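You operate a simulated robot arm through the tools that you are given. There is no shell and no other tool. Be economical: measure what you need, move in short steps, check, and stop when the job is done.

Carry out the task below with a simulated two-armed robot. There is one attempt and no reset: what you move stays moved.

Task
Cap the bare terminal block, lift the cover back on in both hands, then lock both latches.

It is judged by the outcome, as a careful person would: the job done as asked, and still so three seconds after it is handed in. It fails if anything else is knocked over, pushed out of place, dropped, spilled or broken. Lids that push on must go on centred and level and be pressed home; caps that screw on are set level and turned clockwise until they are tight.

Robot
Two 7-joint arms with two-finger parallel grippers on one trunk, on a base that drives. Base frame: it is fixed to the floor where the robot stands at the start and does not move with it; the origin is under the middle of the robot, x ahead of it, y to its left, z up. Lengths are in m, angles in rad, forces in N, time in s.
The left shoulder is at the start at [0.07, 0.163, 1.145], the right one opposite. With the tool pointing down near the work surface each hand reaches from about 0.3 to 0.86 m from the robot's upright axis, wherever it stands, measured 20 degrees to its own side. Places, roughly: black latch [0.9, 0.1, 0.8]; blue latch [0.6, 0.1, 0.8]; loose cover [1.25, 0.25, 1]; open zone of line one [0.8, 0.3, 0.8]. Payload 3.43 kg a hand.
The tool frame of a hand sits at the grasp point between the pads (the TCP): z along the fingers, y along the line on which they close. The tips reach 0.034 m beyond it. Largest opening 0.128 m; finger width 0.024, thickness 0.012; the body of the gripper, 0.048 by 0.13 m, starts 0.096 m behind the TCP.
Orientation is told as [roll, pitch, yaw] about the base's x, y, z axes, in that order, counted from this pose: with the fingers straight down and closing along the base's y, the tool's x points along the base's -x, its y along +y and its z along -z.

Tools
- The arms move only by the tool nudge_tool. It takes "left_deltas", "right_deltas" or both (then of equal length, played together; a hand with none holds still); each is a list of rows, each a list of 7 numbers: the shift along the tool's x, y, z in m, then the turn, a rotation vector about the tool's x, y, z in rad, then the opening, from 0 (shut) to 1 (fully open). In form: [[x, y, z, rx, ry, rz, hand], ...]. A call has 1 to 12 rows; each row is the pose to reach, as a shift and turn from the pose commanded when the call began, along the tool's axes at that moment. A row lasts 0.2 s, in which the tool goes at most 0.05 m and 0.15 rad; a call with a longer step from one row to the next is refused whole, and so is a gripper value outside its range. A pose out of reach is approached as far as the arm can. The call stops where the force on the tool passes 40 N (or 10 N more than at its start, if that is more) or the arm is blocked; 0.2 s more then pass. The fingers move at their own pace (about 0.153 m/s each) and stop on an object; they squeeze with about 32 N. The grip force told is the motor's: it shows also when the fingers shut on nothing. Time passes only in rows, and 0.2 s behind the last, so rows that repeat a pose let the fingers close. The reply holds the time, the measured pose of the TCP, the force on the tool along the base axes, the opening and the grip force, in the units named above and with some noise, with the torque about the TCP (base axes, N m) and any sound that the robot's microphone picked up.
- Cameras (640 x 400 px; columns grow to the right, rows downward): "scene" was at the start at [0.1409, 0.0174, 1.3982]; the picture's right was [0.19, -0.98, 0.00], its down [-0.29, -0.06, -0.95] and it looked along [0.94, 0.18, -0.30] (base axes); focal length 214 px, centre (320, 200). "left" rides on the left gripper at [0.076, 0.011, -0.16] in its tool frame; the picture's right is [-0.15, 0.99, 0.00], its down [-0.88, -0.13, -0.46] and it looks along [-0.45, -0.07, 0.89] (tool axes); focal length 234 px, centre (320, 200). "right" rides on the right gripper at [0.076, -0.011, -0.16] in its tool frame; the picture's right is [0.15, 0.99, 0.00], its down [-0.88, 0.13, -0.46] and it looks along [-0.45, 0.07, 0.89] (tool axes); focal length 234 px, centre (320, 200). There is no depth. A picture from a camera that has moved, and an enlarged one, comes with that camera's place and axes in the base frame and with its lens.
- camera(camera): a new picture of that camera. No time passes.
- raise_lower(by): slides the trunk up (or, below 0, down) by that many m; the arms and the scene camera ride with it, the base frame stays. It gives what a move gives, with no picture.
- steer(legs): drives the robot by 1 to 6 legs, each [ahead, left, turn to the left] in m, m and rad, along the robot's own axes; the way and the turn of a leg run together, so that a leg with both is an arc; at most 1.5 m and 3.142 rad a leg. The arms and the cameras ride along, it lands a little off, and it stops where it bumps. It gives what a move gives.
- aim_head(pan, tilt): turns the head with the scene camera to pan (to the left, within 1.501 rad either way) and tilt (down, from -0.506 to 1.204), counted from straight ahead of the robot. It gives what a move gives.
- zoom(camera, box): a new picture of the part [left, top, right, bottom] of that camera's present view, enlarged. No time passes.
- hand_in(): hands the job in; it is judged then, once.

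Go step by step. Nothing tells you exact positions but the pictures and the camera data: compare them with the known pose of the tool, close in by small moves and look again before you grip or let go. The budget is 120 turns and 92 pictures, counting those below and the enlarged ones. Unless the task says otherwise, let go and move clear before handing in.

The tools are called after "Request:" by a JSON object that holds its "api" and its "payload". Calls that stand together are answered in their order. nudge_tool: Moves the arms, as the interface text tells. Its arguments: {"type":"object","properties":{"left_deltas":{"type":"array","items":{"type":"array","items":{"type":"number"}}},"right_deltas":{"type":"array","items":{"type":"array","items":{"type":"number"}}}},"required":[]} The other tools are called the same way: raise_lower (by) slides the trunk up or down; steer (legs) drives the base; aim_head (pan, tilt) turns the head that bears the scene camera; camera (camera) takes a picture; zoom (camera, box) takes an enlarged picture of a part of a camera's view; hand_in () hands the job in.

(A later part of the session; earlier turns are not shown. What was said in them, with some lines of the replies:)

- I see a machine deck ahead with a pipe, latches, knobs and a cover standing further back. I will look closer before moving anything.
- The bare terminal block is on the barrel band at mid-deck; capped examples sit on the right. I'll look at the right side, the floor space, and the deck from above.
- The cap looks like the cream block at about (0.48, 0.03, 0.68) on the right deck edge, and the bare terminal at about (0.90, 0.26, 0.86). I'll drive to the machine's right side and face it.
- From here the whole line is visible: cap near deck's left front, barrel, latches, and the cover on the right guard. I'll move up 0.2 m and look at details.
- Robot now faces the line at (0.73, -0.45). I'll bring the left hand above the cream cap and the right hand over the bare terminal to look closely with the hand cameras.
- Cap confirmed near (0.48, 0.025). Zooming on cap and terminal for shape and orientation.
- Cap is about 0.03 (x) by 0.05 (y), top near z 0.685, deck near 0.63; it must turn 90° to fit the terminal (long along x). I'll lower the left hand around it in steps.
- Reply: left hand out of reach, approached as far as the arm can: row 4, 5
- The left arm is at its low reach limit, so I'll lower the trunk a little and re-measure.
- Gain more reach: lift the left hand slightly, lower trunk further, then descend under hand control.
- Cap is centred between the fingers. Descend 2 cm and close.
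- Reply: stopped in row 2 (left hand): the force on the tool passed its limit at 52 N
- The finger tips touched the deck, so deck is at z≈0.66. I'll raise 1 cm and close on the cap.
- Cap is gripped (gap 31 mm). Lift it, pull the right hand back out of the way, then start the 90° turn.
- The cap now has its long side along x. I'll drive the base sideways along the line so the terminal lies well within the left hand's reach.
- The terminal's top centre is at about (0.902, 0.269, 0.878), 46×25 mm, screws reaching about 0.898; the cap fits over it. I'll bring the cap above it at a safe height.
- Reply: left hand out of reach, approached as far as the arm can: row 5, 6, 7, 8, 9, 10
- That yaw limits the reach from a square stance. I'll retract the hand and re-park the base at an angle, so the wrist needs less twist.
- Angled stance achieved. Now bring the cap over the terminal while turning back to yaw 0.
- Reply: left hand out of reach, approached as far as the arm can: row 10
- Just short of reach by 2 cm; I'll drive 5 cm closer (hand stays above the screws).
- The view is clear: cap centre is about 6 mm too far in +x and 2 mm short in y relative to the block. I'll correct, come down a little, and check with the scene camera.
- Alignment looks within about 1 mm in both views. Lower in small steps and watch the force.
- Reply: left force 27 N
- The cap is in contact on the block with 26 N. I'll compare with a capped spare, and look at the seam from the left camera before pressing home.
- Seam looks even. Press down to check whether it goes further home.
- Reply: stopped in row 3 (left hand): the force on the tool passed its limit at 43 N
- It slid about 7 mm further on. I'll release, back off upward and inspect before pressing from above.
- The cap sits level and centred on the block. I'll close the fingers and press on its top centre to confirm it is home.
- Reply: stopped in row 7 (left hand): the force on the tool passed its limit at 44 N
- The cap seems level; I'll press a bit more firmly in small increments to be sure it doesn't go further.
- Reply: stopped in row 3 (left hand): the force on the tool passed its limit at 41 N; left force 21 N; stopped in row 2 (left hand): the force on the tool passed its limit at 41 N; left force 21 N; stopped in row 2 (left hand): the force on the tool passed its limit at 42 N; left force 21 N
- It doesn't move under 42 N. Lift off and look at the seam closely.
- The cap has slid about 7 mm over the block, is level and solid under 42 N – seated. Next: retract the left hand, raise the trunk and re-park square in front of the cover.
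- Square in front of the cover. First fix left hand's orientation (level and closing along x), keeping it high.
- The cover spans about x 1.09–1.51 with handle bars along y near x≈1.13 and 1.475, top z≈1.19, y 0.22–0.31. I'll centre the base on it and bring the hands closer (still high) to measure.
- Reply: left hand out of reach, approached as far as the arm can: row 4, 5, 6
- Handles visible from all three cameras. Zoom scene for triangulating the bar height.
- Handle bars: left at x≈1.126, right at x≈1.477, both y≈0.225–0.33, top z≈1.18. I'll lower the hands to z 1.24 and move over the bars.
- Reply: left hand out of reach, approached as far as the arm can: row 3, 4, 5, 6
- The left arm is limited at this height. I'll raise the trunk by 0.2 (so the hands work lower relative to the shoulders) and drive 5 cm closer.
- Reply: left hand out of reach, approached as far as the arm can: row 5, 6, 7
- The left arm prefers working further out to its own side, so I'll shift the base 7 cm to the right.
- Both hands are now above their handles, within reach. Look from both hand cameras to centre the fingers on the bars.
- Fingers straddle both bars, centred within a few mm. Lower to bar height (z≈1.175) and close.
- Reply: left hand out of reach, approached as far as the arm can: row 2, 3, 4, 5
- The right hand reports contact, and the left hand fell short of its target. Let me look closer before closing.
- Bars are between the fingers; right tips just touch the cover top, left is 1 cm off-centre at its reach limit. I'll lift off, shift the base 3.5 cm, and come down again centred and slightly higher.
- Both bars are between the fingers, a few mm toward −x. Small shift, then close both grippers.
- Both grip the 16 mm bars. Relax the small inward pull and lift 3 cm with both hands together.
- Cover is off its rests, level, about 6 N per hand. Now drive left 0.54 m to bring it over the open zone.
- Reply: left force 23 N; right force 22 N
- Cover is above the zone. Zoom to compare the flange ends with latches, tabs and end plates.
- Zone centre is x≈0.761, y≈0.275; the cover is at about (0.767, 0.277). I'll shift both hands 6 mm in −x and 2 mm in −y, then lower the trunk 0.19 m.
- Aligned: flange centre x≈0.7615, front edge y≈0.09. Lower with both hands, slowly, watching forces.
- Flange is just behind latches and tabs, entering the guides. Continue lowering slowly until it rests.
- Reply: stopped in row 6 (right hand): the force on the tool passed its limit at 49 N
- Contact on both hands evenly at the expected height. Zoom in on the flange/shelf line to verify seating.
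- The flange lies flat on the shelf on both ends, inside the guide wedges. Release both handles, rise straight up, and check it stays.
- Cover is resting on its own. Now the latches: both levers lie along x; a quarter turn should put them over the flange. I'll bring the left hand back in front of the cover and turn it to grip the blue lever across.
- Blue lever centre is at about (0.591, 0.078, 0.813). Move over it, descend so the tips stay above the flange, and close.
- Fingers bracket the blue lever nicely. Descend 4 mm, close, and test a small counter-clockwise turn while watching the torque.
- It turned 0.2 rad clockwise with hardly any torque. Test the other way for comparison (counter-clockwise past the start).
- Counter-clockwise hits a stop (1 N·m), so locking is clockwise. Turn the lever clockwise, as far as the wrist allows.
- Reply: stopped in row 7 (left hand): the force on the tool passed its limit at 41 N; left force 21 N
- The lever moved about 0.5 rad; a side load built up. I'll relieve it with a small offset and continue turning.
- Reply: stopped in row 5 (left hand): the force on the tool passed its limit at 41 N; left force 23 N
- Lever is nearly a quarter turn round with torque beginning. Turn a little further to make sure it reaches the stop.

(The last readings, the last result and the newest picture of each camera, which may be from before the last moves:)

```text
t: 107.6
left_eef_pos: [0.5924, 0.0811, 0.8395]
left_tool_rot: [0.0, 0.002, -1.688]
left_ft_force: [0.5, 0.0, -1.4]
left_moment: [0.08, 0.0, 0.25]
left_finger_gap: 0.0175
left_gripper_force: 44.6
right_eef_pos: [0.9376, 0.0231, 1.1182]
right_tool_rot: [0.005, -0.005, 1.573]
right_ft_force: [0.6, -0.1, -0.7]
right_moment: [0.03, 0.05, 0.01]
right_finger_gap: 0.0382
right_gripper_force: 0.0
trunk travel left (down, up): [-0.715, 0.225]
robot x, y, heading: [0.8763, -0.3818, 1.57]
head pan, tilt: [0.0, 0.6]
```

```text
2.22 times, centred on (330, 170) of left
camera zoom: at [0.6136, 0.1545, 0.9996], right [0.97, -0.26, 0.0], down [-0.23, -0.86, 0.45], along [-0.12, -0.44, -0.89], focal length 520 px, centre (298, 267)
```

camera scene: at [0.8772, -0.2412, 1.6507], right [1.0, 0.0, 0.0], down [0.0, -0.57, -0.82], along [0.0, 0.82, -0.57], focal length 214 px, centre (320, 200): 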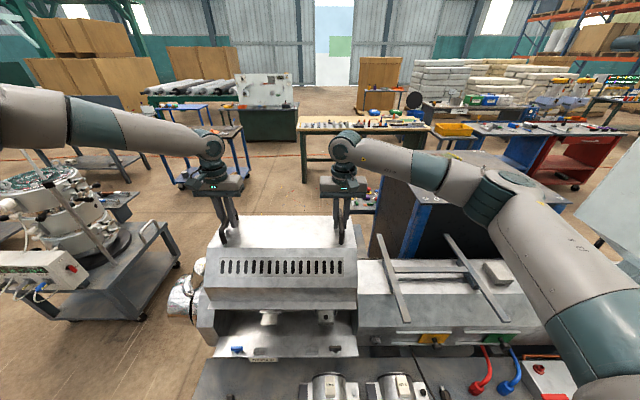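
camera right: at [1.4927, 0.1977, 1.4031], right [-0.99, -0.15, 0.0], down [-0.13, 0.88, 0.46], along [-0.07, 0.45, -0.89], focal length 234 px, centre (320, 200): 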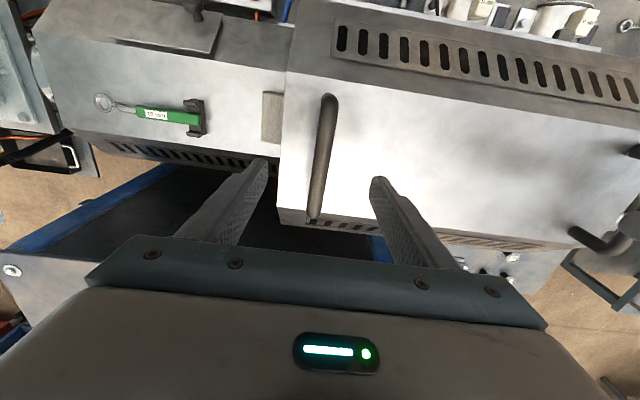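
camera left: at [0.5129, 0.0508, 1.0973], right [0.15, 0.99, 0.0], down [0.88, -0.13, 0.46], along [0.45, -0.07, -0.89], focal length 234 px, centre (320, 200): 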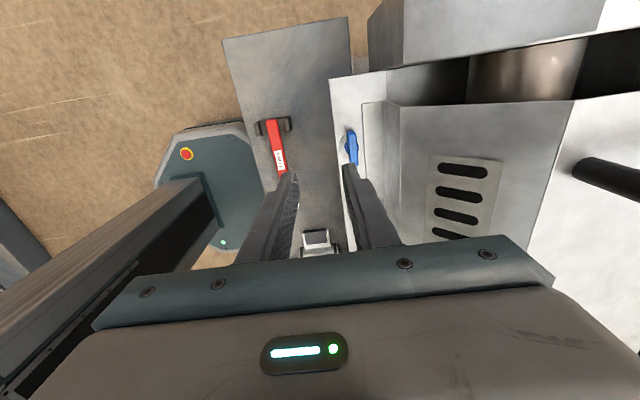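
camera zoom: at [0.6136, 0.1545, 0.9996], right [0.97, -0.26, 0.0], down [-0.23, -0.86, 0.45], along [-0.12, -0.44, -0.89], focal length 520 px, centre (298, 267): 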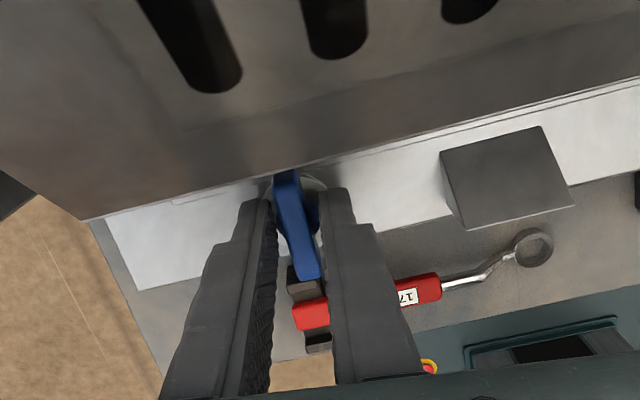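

Lever now lies along y over the flange, at its stop. Release it, rise clear, and shift the base 10 cm left for the right hand to reach the black latch.

Request:
{"api": "nudge_tool", "payload": {"left_deltas": [[0, 0, 0, 0, 0, -0.1, 0.1], [0, 0, 0, 0, 0, -0.118, 0.3], [0, 0, 0, 0, 0, -0.118, 0.3], [0, 0, -0.04, 0, 0, -0.118, 0.3], [0, 0, -0.09, 0, 0, -0.118, 0.3], [0, 0, -0.14, 0, 0, -0.118, 0.3], [-0.04, 0, -0.18, 0, 0, -0.118, 0.3], [-0.08, 0, -0.22, 0, 0, -0.118, 0.3], [-0.12, 0, -0.25, 0, 0, -0.118, 0.3]]}}

Request:
{"api": "steer", "payload": {"legs": [[0.0, 0.1, 0]]}}

Request:
{"api": "nudge_tool", "payload": {"right_deltas": [[0, -0.03, 0, 0, 0, -0.14, 0.3], [0, -0.06, 0, 0, 0, -0.28, 0.3], [0, -0.09, 0, 0, 0, -0.42, 0.3], [0, -0.095, 0, 0, 0, -0.56, 0.3], [0, -0.095, 0, 0, 0, -0.7, 0.3], [0, -0.095, 0, 0, 0, -0.84, 0.3], [0, -0.095, 0, 0, 0, -0.98, 0.3], [0, -0.095, 0.04, 0, 0, -1.12, 0.3], [0, -0.095, 0.08, 0, 0, -1.26, 0.3], [0, -0.095, 0.12, 0, 0, -1.4, 0.3], [0, -0.095, 0.16, 0, 0, -1.54, 0.3], [0, -0.095, 0.19, 0, 0, -1.571, 0.3]]}}

Request:
{"api": "camera", "payload": {"camera": "right"}}

Request:
{"api": "zoom", "payload": {"camera": "scene", "box": [200, 250, 400, 375]}}

```text
refused: row 7 steps farther than a row can; nothing moved
```

```text
t: 108.4
left_eef_pos: [0.5921, 0.0809, 0.8403]
left_tool_rot: [0.023, 0.004, -1.697]
left_ft_force: [21.2, 3.5, 1.4]
left_moment: [-1.02, -0.36, 0.05]
left_finger_gap: 0.0176
left_gripper_force: 45.0
right_eef_pos: [0.9282, 0.0213, 1.1178]
right_tool_rot: [0.003, -0.005, 1.569]
right_ft_force: [0.1, 0.1, 0.3]
right_moment: [0.02, -0.06, 0.0]
right_finger_gap: 0.0388
right_gripper_force: 0.0
trunk travel left (down, up): [-0.715, 0.225]
robot x, y, heading: [0.8658, -0.3802, 1.564]
head pan, tilt: [0.0, 0.6]
stopped in leg 1: the force on the tool passed its limit at 57 N (the readings are from after the stop); the commanded pose is now the measured one
```

```text
t: 111.0
left_eef_pos: [0.5922, 0.0814, 0.8405]
left_tool_rot: [0.017, 0.003, -1.695]
left_ft_force: [29.0, 4.2, 0.0]
left_moment: [-0.07, -1.08, 0.07]
left_finger_gap: 0.0173
left_gripper_force: 44.5
right_eef_pos: [1.0256, 0.024, 0.9281]
right_tool_rot: [-0.009, -0.009, 3.143]
right_ft_force: [0.7, 0.3, 0.0]
right_moment: [-0.03, 0.04, -0.01]
right_finger_gap: 0.0385
right_gripper_force: 0.0
trunk travel left (down, up): [-0.715, 0.225]
robot x, y, heading: [0.8692, -0.3804, 1.564]
head pan, tilt: [0.0, 0.6]
```

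```text
11 pictures are left
camera right: at [1.1036, 0.0327, 1.0882], right [0.15, -0.99, -0.01], down [-0.88, -0.13, 0.46], along [-0.46, -0.06, -0.89], focal length 234 px, centre (320, 200)
```

right: 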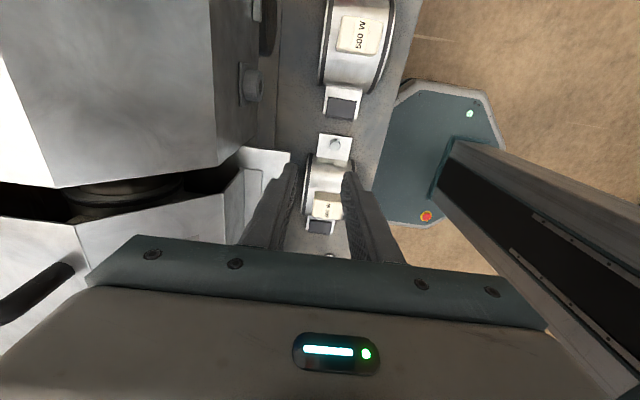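

```text
3.20 times, centred on (300, 312) of scene
camera zoom: at [0.8709, -0.2428, 1.4608], right [1.0, -0.01, 0.0], down [-0.01, -0.57, -0.82], along [0.0, 0.82, -0.57], focal length 686 px, centre (384, -160)
```

zoom: 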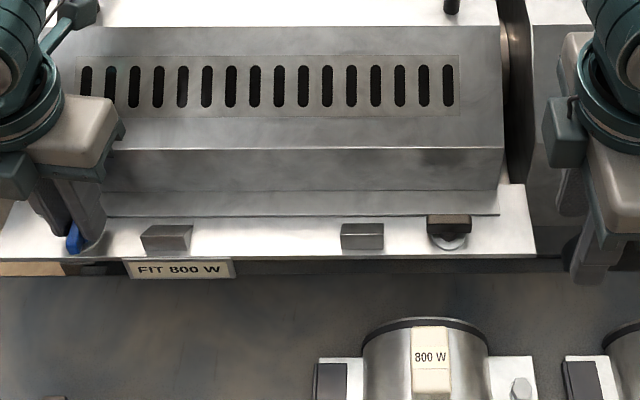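

My release was refused (step too long), and the short drive tugged on the still-held lever; it held and nothing moved. I'll relieve that load, then open and rise properly.

Request:
{"api": "nudge_tool", "payload": {"left_deltas": [[0, 0.003, 0, 0, 0, 0, 0], [0, 0.003, 0, 0, 0, 0, 0.1], [0, 0.003, 0, 0, 0, 0, 0.3], [0, 0.003, 0, 0, 0, 0, 0.3], [0, 0.003, -0.04, 0, 0, 0, 0.3], [0, 0.003, -0.08, 0, 0, 0, 0.3], [0, 0.003, -0.12, 0, 0, 0, 0.3], [-0.03, 0.003, -0.15, 0, 0, 0, 0.3], [-0.06, 0.003, -0.18, 0, 0, 0, 0.3], [-0.09, 0.003, -0.21, 0, 0, 0, 0.3]]}}

```text
t: 113.2
left_eef_pos: [0.5757, -0.0088, 1.05]
left_tool_rot: [0.015, 0.0, -1.694]
left_ft_force: [0.2, 0.3, 0.3]
left_moment: [0.01, 0.02, 0.0]
left_finger_gap: 0.0383
left_gripper_force: 0.2
right_eef_pos: [1.0233, 0.0211, 0.9294]
right_tool_rot: [-0.007, -0.003, 3.14]
right_ft_force: [-0.2, -0.2, 0.2]
right_moment: [0.03, 0.0, 0.0]
right_finger_gap: 0.0385
right_gripper_force: 0.1
trunk travel left (down, up): [-0.715, 0.225]
robot x, y, heading: [0.8679, -0.3845, 1.564]
head pan, tilt: [0.0, 0.6]
```

Left hand is clear. Now bring the right hand over the black lever at about (0.930, 0.078), staying a little high to check.

Request:
{"api": "nudge_tool", "payload": {"right_deltas": [[-0.03, -0.02, 0, 0, 0, 0, 0.3], [-0.06, -0.04, 0.02, 0, 0, 0, 0.3], [-0.085, -0.057, 0.04, 0, 0, 0, 0.3], [-0.093, -0.057, 0.065, 0, 0, 0, 0.3], [-0.093, -0.057, 0.075, 0, 0, 0, 0.3]]}}

Request:
{"api": "zoom", "payload": {"camera": "right", "box": [240, 80, 400, 240]}}

```text
t: 114.4
left_eef_pos: [0.5773, -0.0079, 1.0492]
left_tool_rot: [0.014, -0.001, -1.693]
left_ft_force: [-0.1, 0.3, 0.8]
left_moment: [-0.01, 0.0, -0.02]
left_finger_gap: 0.0384
left_gripper_force: 0.0
right_eef_pos: [0.9304, 0.0815, 0.8535]
right_tool_rot: [-0.006, -0.007, 3.14]
right_ft_force: [0.0, 0.4, 0.3]
right_moment: [0.0, 0.02, -0.01]
right_finger_gap: 0.0387
right_gripper_force: 0.0
trunk travel left (down, up): [-0.715, 0.225]
robot x, y, heading: [0.8695, -0.3833, 1.566]
head pan, tilt: [0.0, 0.6]
```

```text
2.50 times, centred on (320, 160) of right
camera zoom: at [1.0075, 0.0902, 1.0144], right [0.15, -0.99, -0.01], down [-0.88, -0.13, 0.46], along [-0.46, -0.06, -0.89], focal length 585 px, centre (320, 300)
```

zoom: 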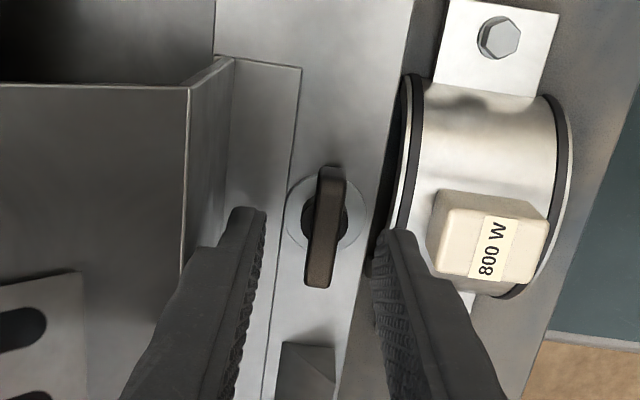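

Black lever is well centred. Descend to the same height as used for blue and close.

Request:
{"api": "nudge_tool", "payload": {"right_deltas": [[0, 0.0005, 0.007, 0, 0, 0, 0.3], [0, 0.0005, 0.0135, 0, 0, 0, 0.3], [0, 0.0005, 0.0135, 0, 0, 0, 0.15], [0, 0.0005, 0.0135, 0, 0, 0, 0], [0, 0.0005, 0.0135, 0, 0, 0, 0], [0, 0.0005, 0.0135, 0, 0, 0, 0]]}}

Request:
{"api": "nudge_tool", "payload": {"right_deltas": [[0, 0, 0, 0, 0, 0.1, 0], [0, 0, 0, 0, 0, 0.2, 0], [0, 0, 0, 0, 0, 0.3, 0]]}}

```text
t: 115.8
left_eef_pos: [0.5761, -0.007, 1.0489]
left_tool_rot: [0.014, 0.001, -1.692]
left_ft_force: [-0.5, 0.5, 0.5]
left_moment: [0.02, 0.02, 0.0]
left_finger_gap: 0.0383
left_gripper_force: 0.0
right_eef_pos: [0.9295, 0.0795, 0.8413]
right_tool_rot: [-0.004, -0.005, 3.142]
right_ft_force: [-1.1, 0.0, -2.6]
right_moment: [-0.02, 0.08, 0.01]
right_finger_gap: 0.0175
right_gripper_force: 44.6
trunk travel left (down, up): [-0.715, 0.225]
robot x, y, heading: [0.8655, -0.3796, 1.564]
head pan, tilt: [0.0, 0.6]
```

```text
t: 116.6
left_eef_pos: [0.5774, -0.0072, 1.0515]
left_tool_rot: [0.014, 0.0, -1.693]
left_ft_force: [-0.8, 0.5, 0.9]
left_moment: [-0.03, -0.03, -0.01]
left_finger_gap: 0.0382
left_gripper_force: 0.2
right_eef_pos: [0.93, 0.0801, 0.8405]
right_tool_rot: [-0.003, -0.004, 2.838]
right_ft_force: [1.4, -0.9, 2.4]
right_moment: [-0.44, -1.23, -0.02]
right_finger_gap: 0.0178
right_gripper_force: 44.9
trunk travel left (down, up): [-0.715, 0.225]
robot x, y, heading: [0.8663, -0.3814, 1.564]
head pan, tilt: [0.0, 0.6]
```

Black also turns clockwise freely (no torque about z). Continue to the quarter turn.

Request:
{"api": "nudge_tool", "payload": {"right_deltas": [[0, 0, 0, 0, 0, 0.13, 0], [0, 0, 0, 0, 0, 0.26, 0], [0, 0, 0, 0, 0, 0.39, 0], [0, 0, 0, 0, 0, 0.52, 0], [0, 0, 0, 0, 0, 0.65, 0], [0, 0, 0, 0, 0, 0.78, 0], [0, 0, 0, 0, 0, 0.91, 0], [0, 0, 0, 0, 0, 1.04, 0], [0, 0, 0, 0, 0, 1.17, 0], [0, 0, 0, 0, 0, 1.27, 0], [0, 0, 0, 0, 0, 1.33, 0], [0, 0, 0, 0, 0, 1.39, 0]]}}

```text
t: 119.2
left_eef_pos: [0.5798, -0.0062, 1.0495]
left_tool_rot: [0.011, -0.002, -1.696]
left_ft_force: [1.1, 0.2, -0.2]
left_moment: [-0.01, 0.0, -0.03]
left_finger_gap: 0.0388
left_gripper_force: 0.0
right_eef_pos: [0.9321, 0.0821, 0.8401]
right_tool_rot: [0.003, -0.003, 1.45]
right_ft_force: [25.5, 13.4, 12.3]
right_moment: [0.52, -0.84, 0.24]
right_finger_gap: 0.0175
right_gripper_force: 44.8
trunk travel left (down, up): [-0.715, 0.225]
robot x, y, heading: [0.8664, -0.3816, 1.56]
head pan, tilt: [0.0, 0.6]
```

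Turned past a quarter with the stop torque felt. Relieve side load, open, and rise clear.

Request:
{"api": "nudge_tool", "payload": {"right_deltas": [[-0.001, -0.002, 0, 0, 0, -0.1, 0], [-0.001, -0.002, 0, 0, 0, -0.12, 0.1], [-0.001, -0.002, 0, 0, 0, -0.12, 0.3], [-0.001, -0.002, 0, 0, 0, -0.12, 0.35], [-0.001, -0.002, -0.04, 0, 0, -0.12, 0.35], [-0.001, -0.002, -0.08, 0, 0, -0.12, 0.35], [0.03, -0.002, -0.11, 0, 0, -0.12, 0.35], [0.06, -0.002, -0.14, 0, 0, -0.12, 0.35], [0.09, -0.002, -0.17, 0, 0, -0.12, 0.35]], "left_deltas": [[-0.01, 0, -0.01, 0, 0, 0, 0.3], [-0.02, 0, -0.02, 0, 0, 0, 0.3], [-0.03, 0, -0.03, 0, 0, 0, 0.3], [-0.04, 0, -0.04, 0, 0, 0, 0.3], [-0.05, 0, -0.05, 0, 0, 0, 0.3], [-0.06, 0, -0.06, 0, 0, 0, 0.3], [-0.07, 0, -0.07, 0, 0, 0, 0.3], [-0.08, 0, -0.08, 0, 0, 0, 0.3], [-0.09, 0, -0.09, 0, 0, 0, 0.3]]}}

Request:
{"api": "steer", "payload": {"legs": [[-0.15, 0, 0]]}}

Request:
{"api": "camera", "payload": {"camera": "scene"}}

Request:
{"api": "zoom", "payload": {"camera": "scene", "box": [190, 190, 370, 310]}}

```text
t: 121.2
left_eef_pos: [0.552, -0.0583, 1.1619]
left_tool_rot: [0.017, 0.0, -1.693]
left_ft_force: [-0.5, -1.0, -1.0]
left_moment: [0.04, -0.03, -0.02]
left_finger_gap: 0.0385
left_gripper_force: 0.0
left hand out of reach, approached as far as the arm can: row 1, 2, 3, 4, 5, 6, 7, 8, 9
right_eef_pos: [0.9238, -0.0101, 1.0093]
right_tool_rot: [0.005, -0.006, 1.57]
right_ft_force: [0.6, 0.2, 0.4]
right_moment: [-0.03, -0.01, 0.0]
right_finger_gap: 0.0447
right_gripper_force: 0.1
trunk travel left (down, up): [-0.715, 0.225]
robot x, y, heading: [0.8693, -0.3836, 1.566]
head pan, tilt: [0.0, 0.6]
```

```text
t: 122.5
left_eef_pos: [0.5516, -0.2056, 1.1611]
left_tool_rot: [0.014, -0.002, -1.693]
left_ft_force: [-0.1, 0.6, 0.0]
left_moment: [-0.01, 0.01, 0.03]
left_finger_gap: 0.0385
left_gripper_force: 0.1
right_eef_pos: [0.9212, -0.1558, 1.0081]
right_tool_rot: [0.005, -0.004, 1.571]
right_ft_force: [0.3, 0.1, -0.4]
right_moment: [0.0, 0.0, -0.01]
right_finger_gap: 0.0447
right_gripper_force: 0.2
trunk travel left (down, up): [-0.715, 0.225]
robot x, y, heading: [0.8674, -0.5317, 1.564]
head pan, tilt: [0.0, 0.6]
```

```text
8 pictures are left
camera scene: at [0.8671, -0.3913, 1.4607], right [1.0, -0.01, 0.0], down [0.0, -0.57, -0.82], along [0.0, 0.82, -0.57], focal length 214 px, centre (320, 200)
```

scene: 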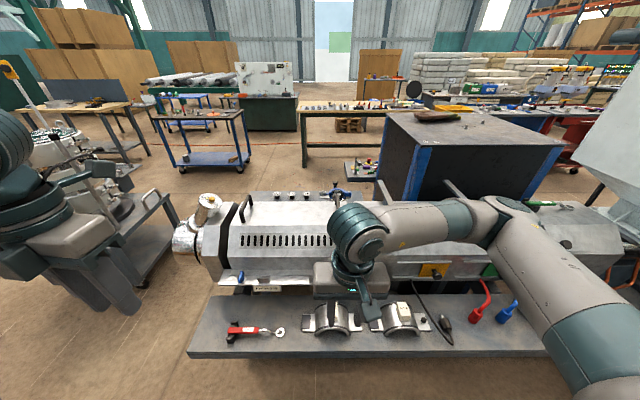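

```text
3.33 times, centred on (280, 250) of scene
camera zoom: at [0.8671, -0.3913, 1.4607], right [1.0, -0.01, 0.0], down [0.0, -0.57, -0.82], along [0.0, 0.82, -0.57], focal length 715 px, centre (453, 33)
```

zoom: 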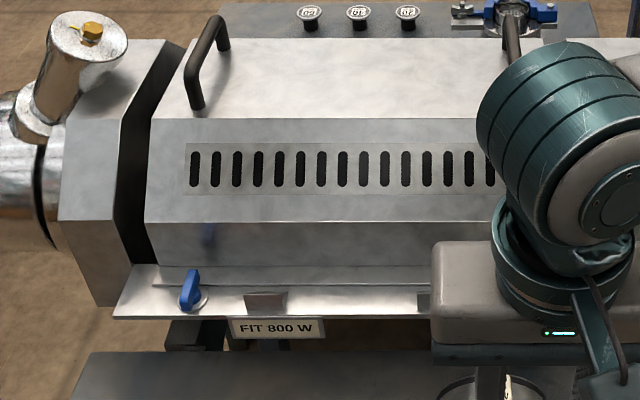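

Blue is locked over the flange. The right hand hides the black latch from the scene camera, so I'll check it from the right hand camera.

Request:
{"api": "camera", "payload": {"camera": "right"}}

Request:
{"api": "steer", "payload": {"legs": [[0, -0.25, 0]]}}

Request:
{"api": "zoom", "payload": {"camera": "scene", "box": [100, 170, 320, 310]}}

```text
6 pictures are left
camera right: at [0.9352, -0.2333, 1.1686], right [-0.99, -0.15, 0.0], down [-0.13, 0.88, 0.46], along [-0.07, 0.45, -0.89], focal length 234 px, centre (320, 200)
```

right: 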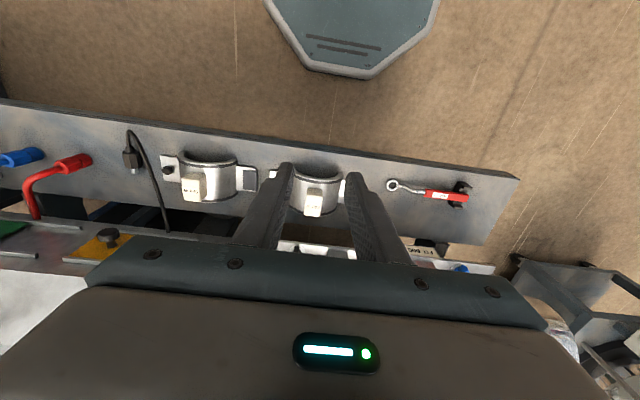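

```text
t: 124.3
left_eef_pos: [0.7962, -0.2077, 1.1613]
left_tool_rot: [0.016, -0.001, -1.691]
left_ft_force: [0.0, -0.4, -0.8]
left_moment: [0.01, -0.01, 0.0]
left_finger_gap: 0.0386
left_gripper_force: 0.0
right_eef_pos: [1.1652, -0.159, 1.0084]
right_tool_rot: [0.005, -0.005, 1.571]
right_ft_force: [-0.4, -0.5, 0.0]
right_moment: [-0.03, -0.01, -0.01]
right_finger_gap: 0.0448
right_gripper_force: 0.0
trunk travel left (down, up): [-0.715, 0.225]
robot x, y, heading: [1.1164, -0.5308, 1.57]
head pan, tilt: [0.0, 0.6]
```

```text
2.86 times, centred on (210, 240) of scene
camera zoom: at [1.1112, -0.3944, 1.4609], right [1.0, 0.0, 0.0], down [0.0, -0.56, -0.83], along [0.0, 0.83, -0.56], focal length 613 px, centre (634, 86)
```

zoom: 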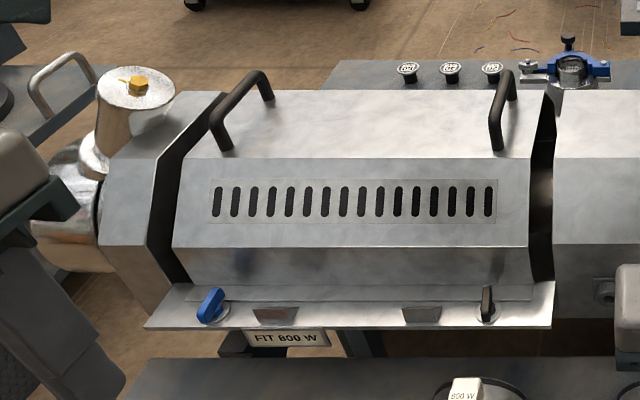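

Both levers are turned across, and the cover sits square. One close look to confirm they reach over the flange.

Request:
{"api": "zoom", "payload": {"camera": "scene", "box": [155, 255, 295, 295]}}

```text
4.57 times, centred on (225, 275) of scene
camera zoom: at [1.1112, -0.3944, 1.4609], right [1.0, 0.0, 0.0], down [0.0, -0.56, -0.83], along [0.0, 0.83, -0.56], focal length 980 px, centre (754, -143)
```

zoom: 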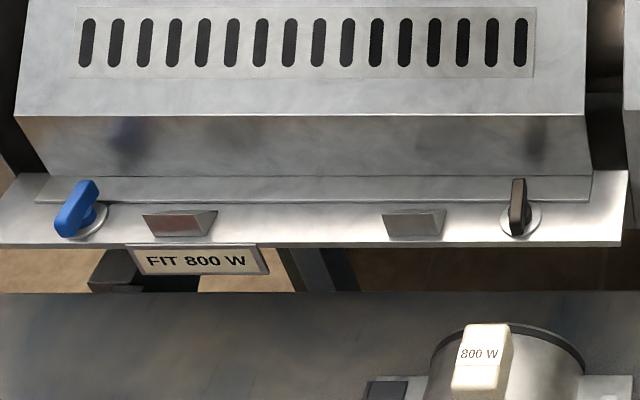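

The cap is on the terminal block, the cover sits flat inside its guides, both latch levers are turned over the flange, and both hands are clear. Handing in.

Request:
{"api": "hand_in", "payload": {}}

```text
The job is handed in.
```

I capped the bare terminal block, set the cover back on with both hands, and turned both latches clockwise over its flange. The job is handed in, but I don't have the result.

- **Cap:** it sits level and centred. By my estimate it slid about 7 mm over the block, then did not move under about 42 N. I heard no click to confirm it snapped home.
- **Cover:** it rests flat on the shelf inside the guide wedges and stayed put when I released it.
- **Latches:** both levers went a quarter turn clockwise; the blue one clearly reached its stop, and the black one showed the same resistance. In the last picture both lie across the cover's flange.
- **One slip:** I drove the base about 1 cm while the left hand still held the blue latch, which put 57 N on it before the drive stopped. The latch held, and the later pictures show no sign of damage.
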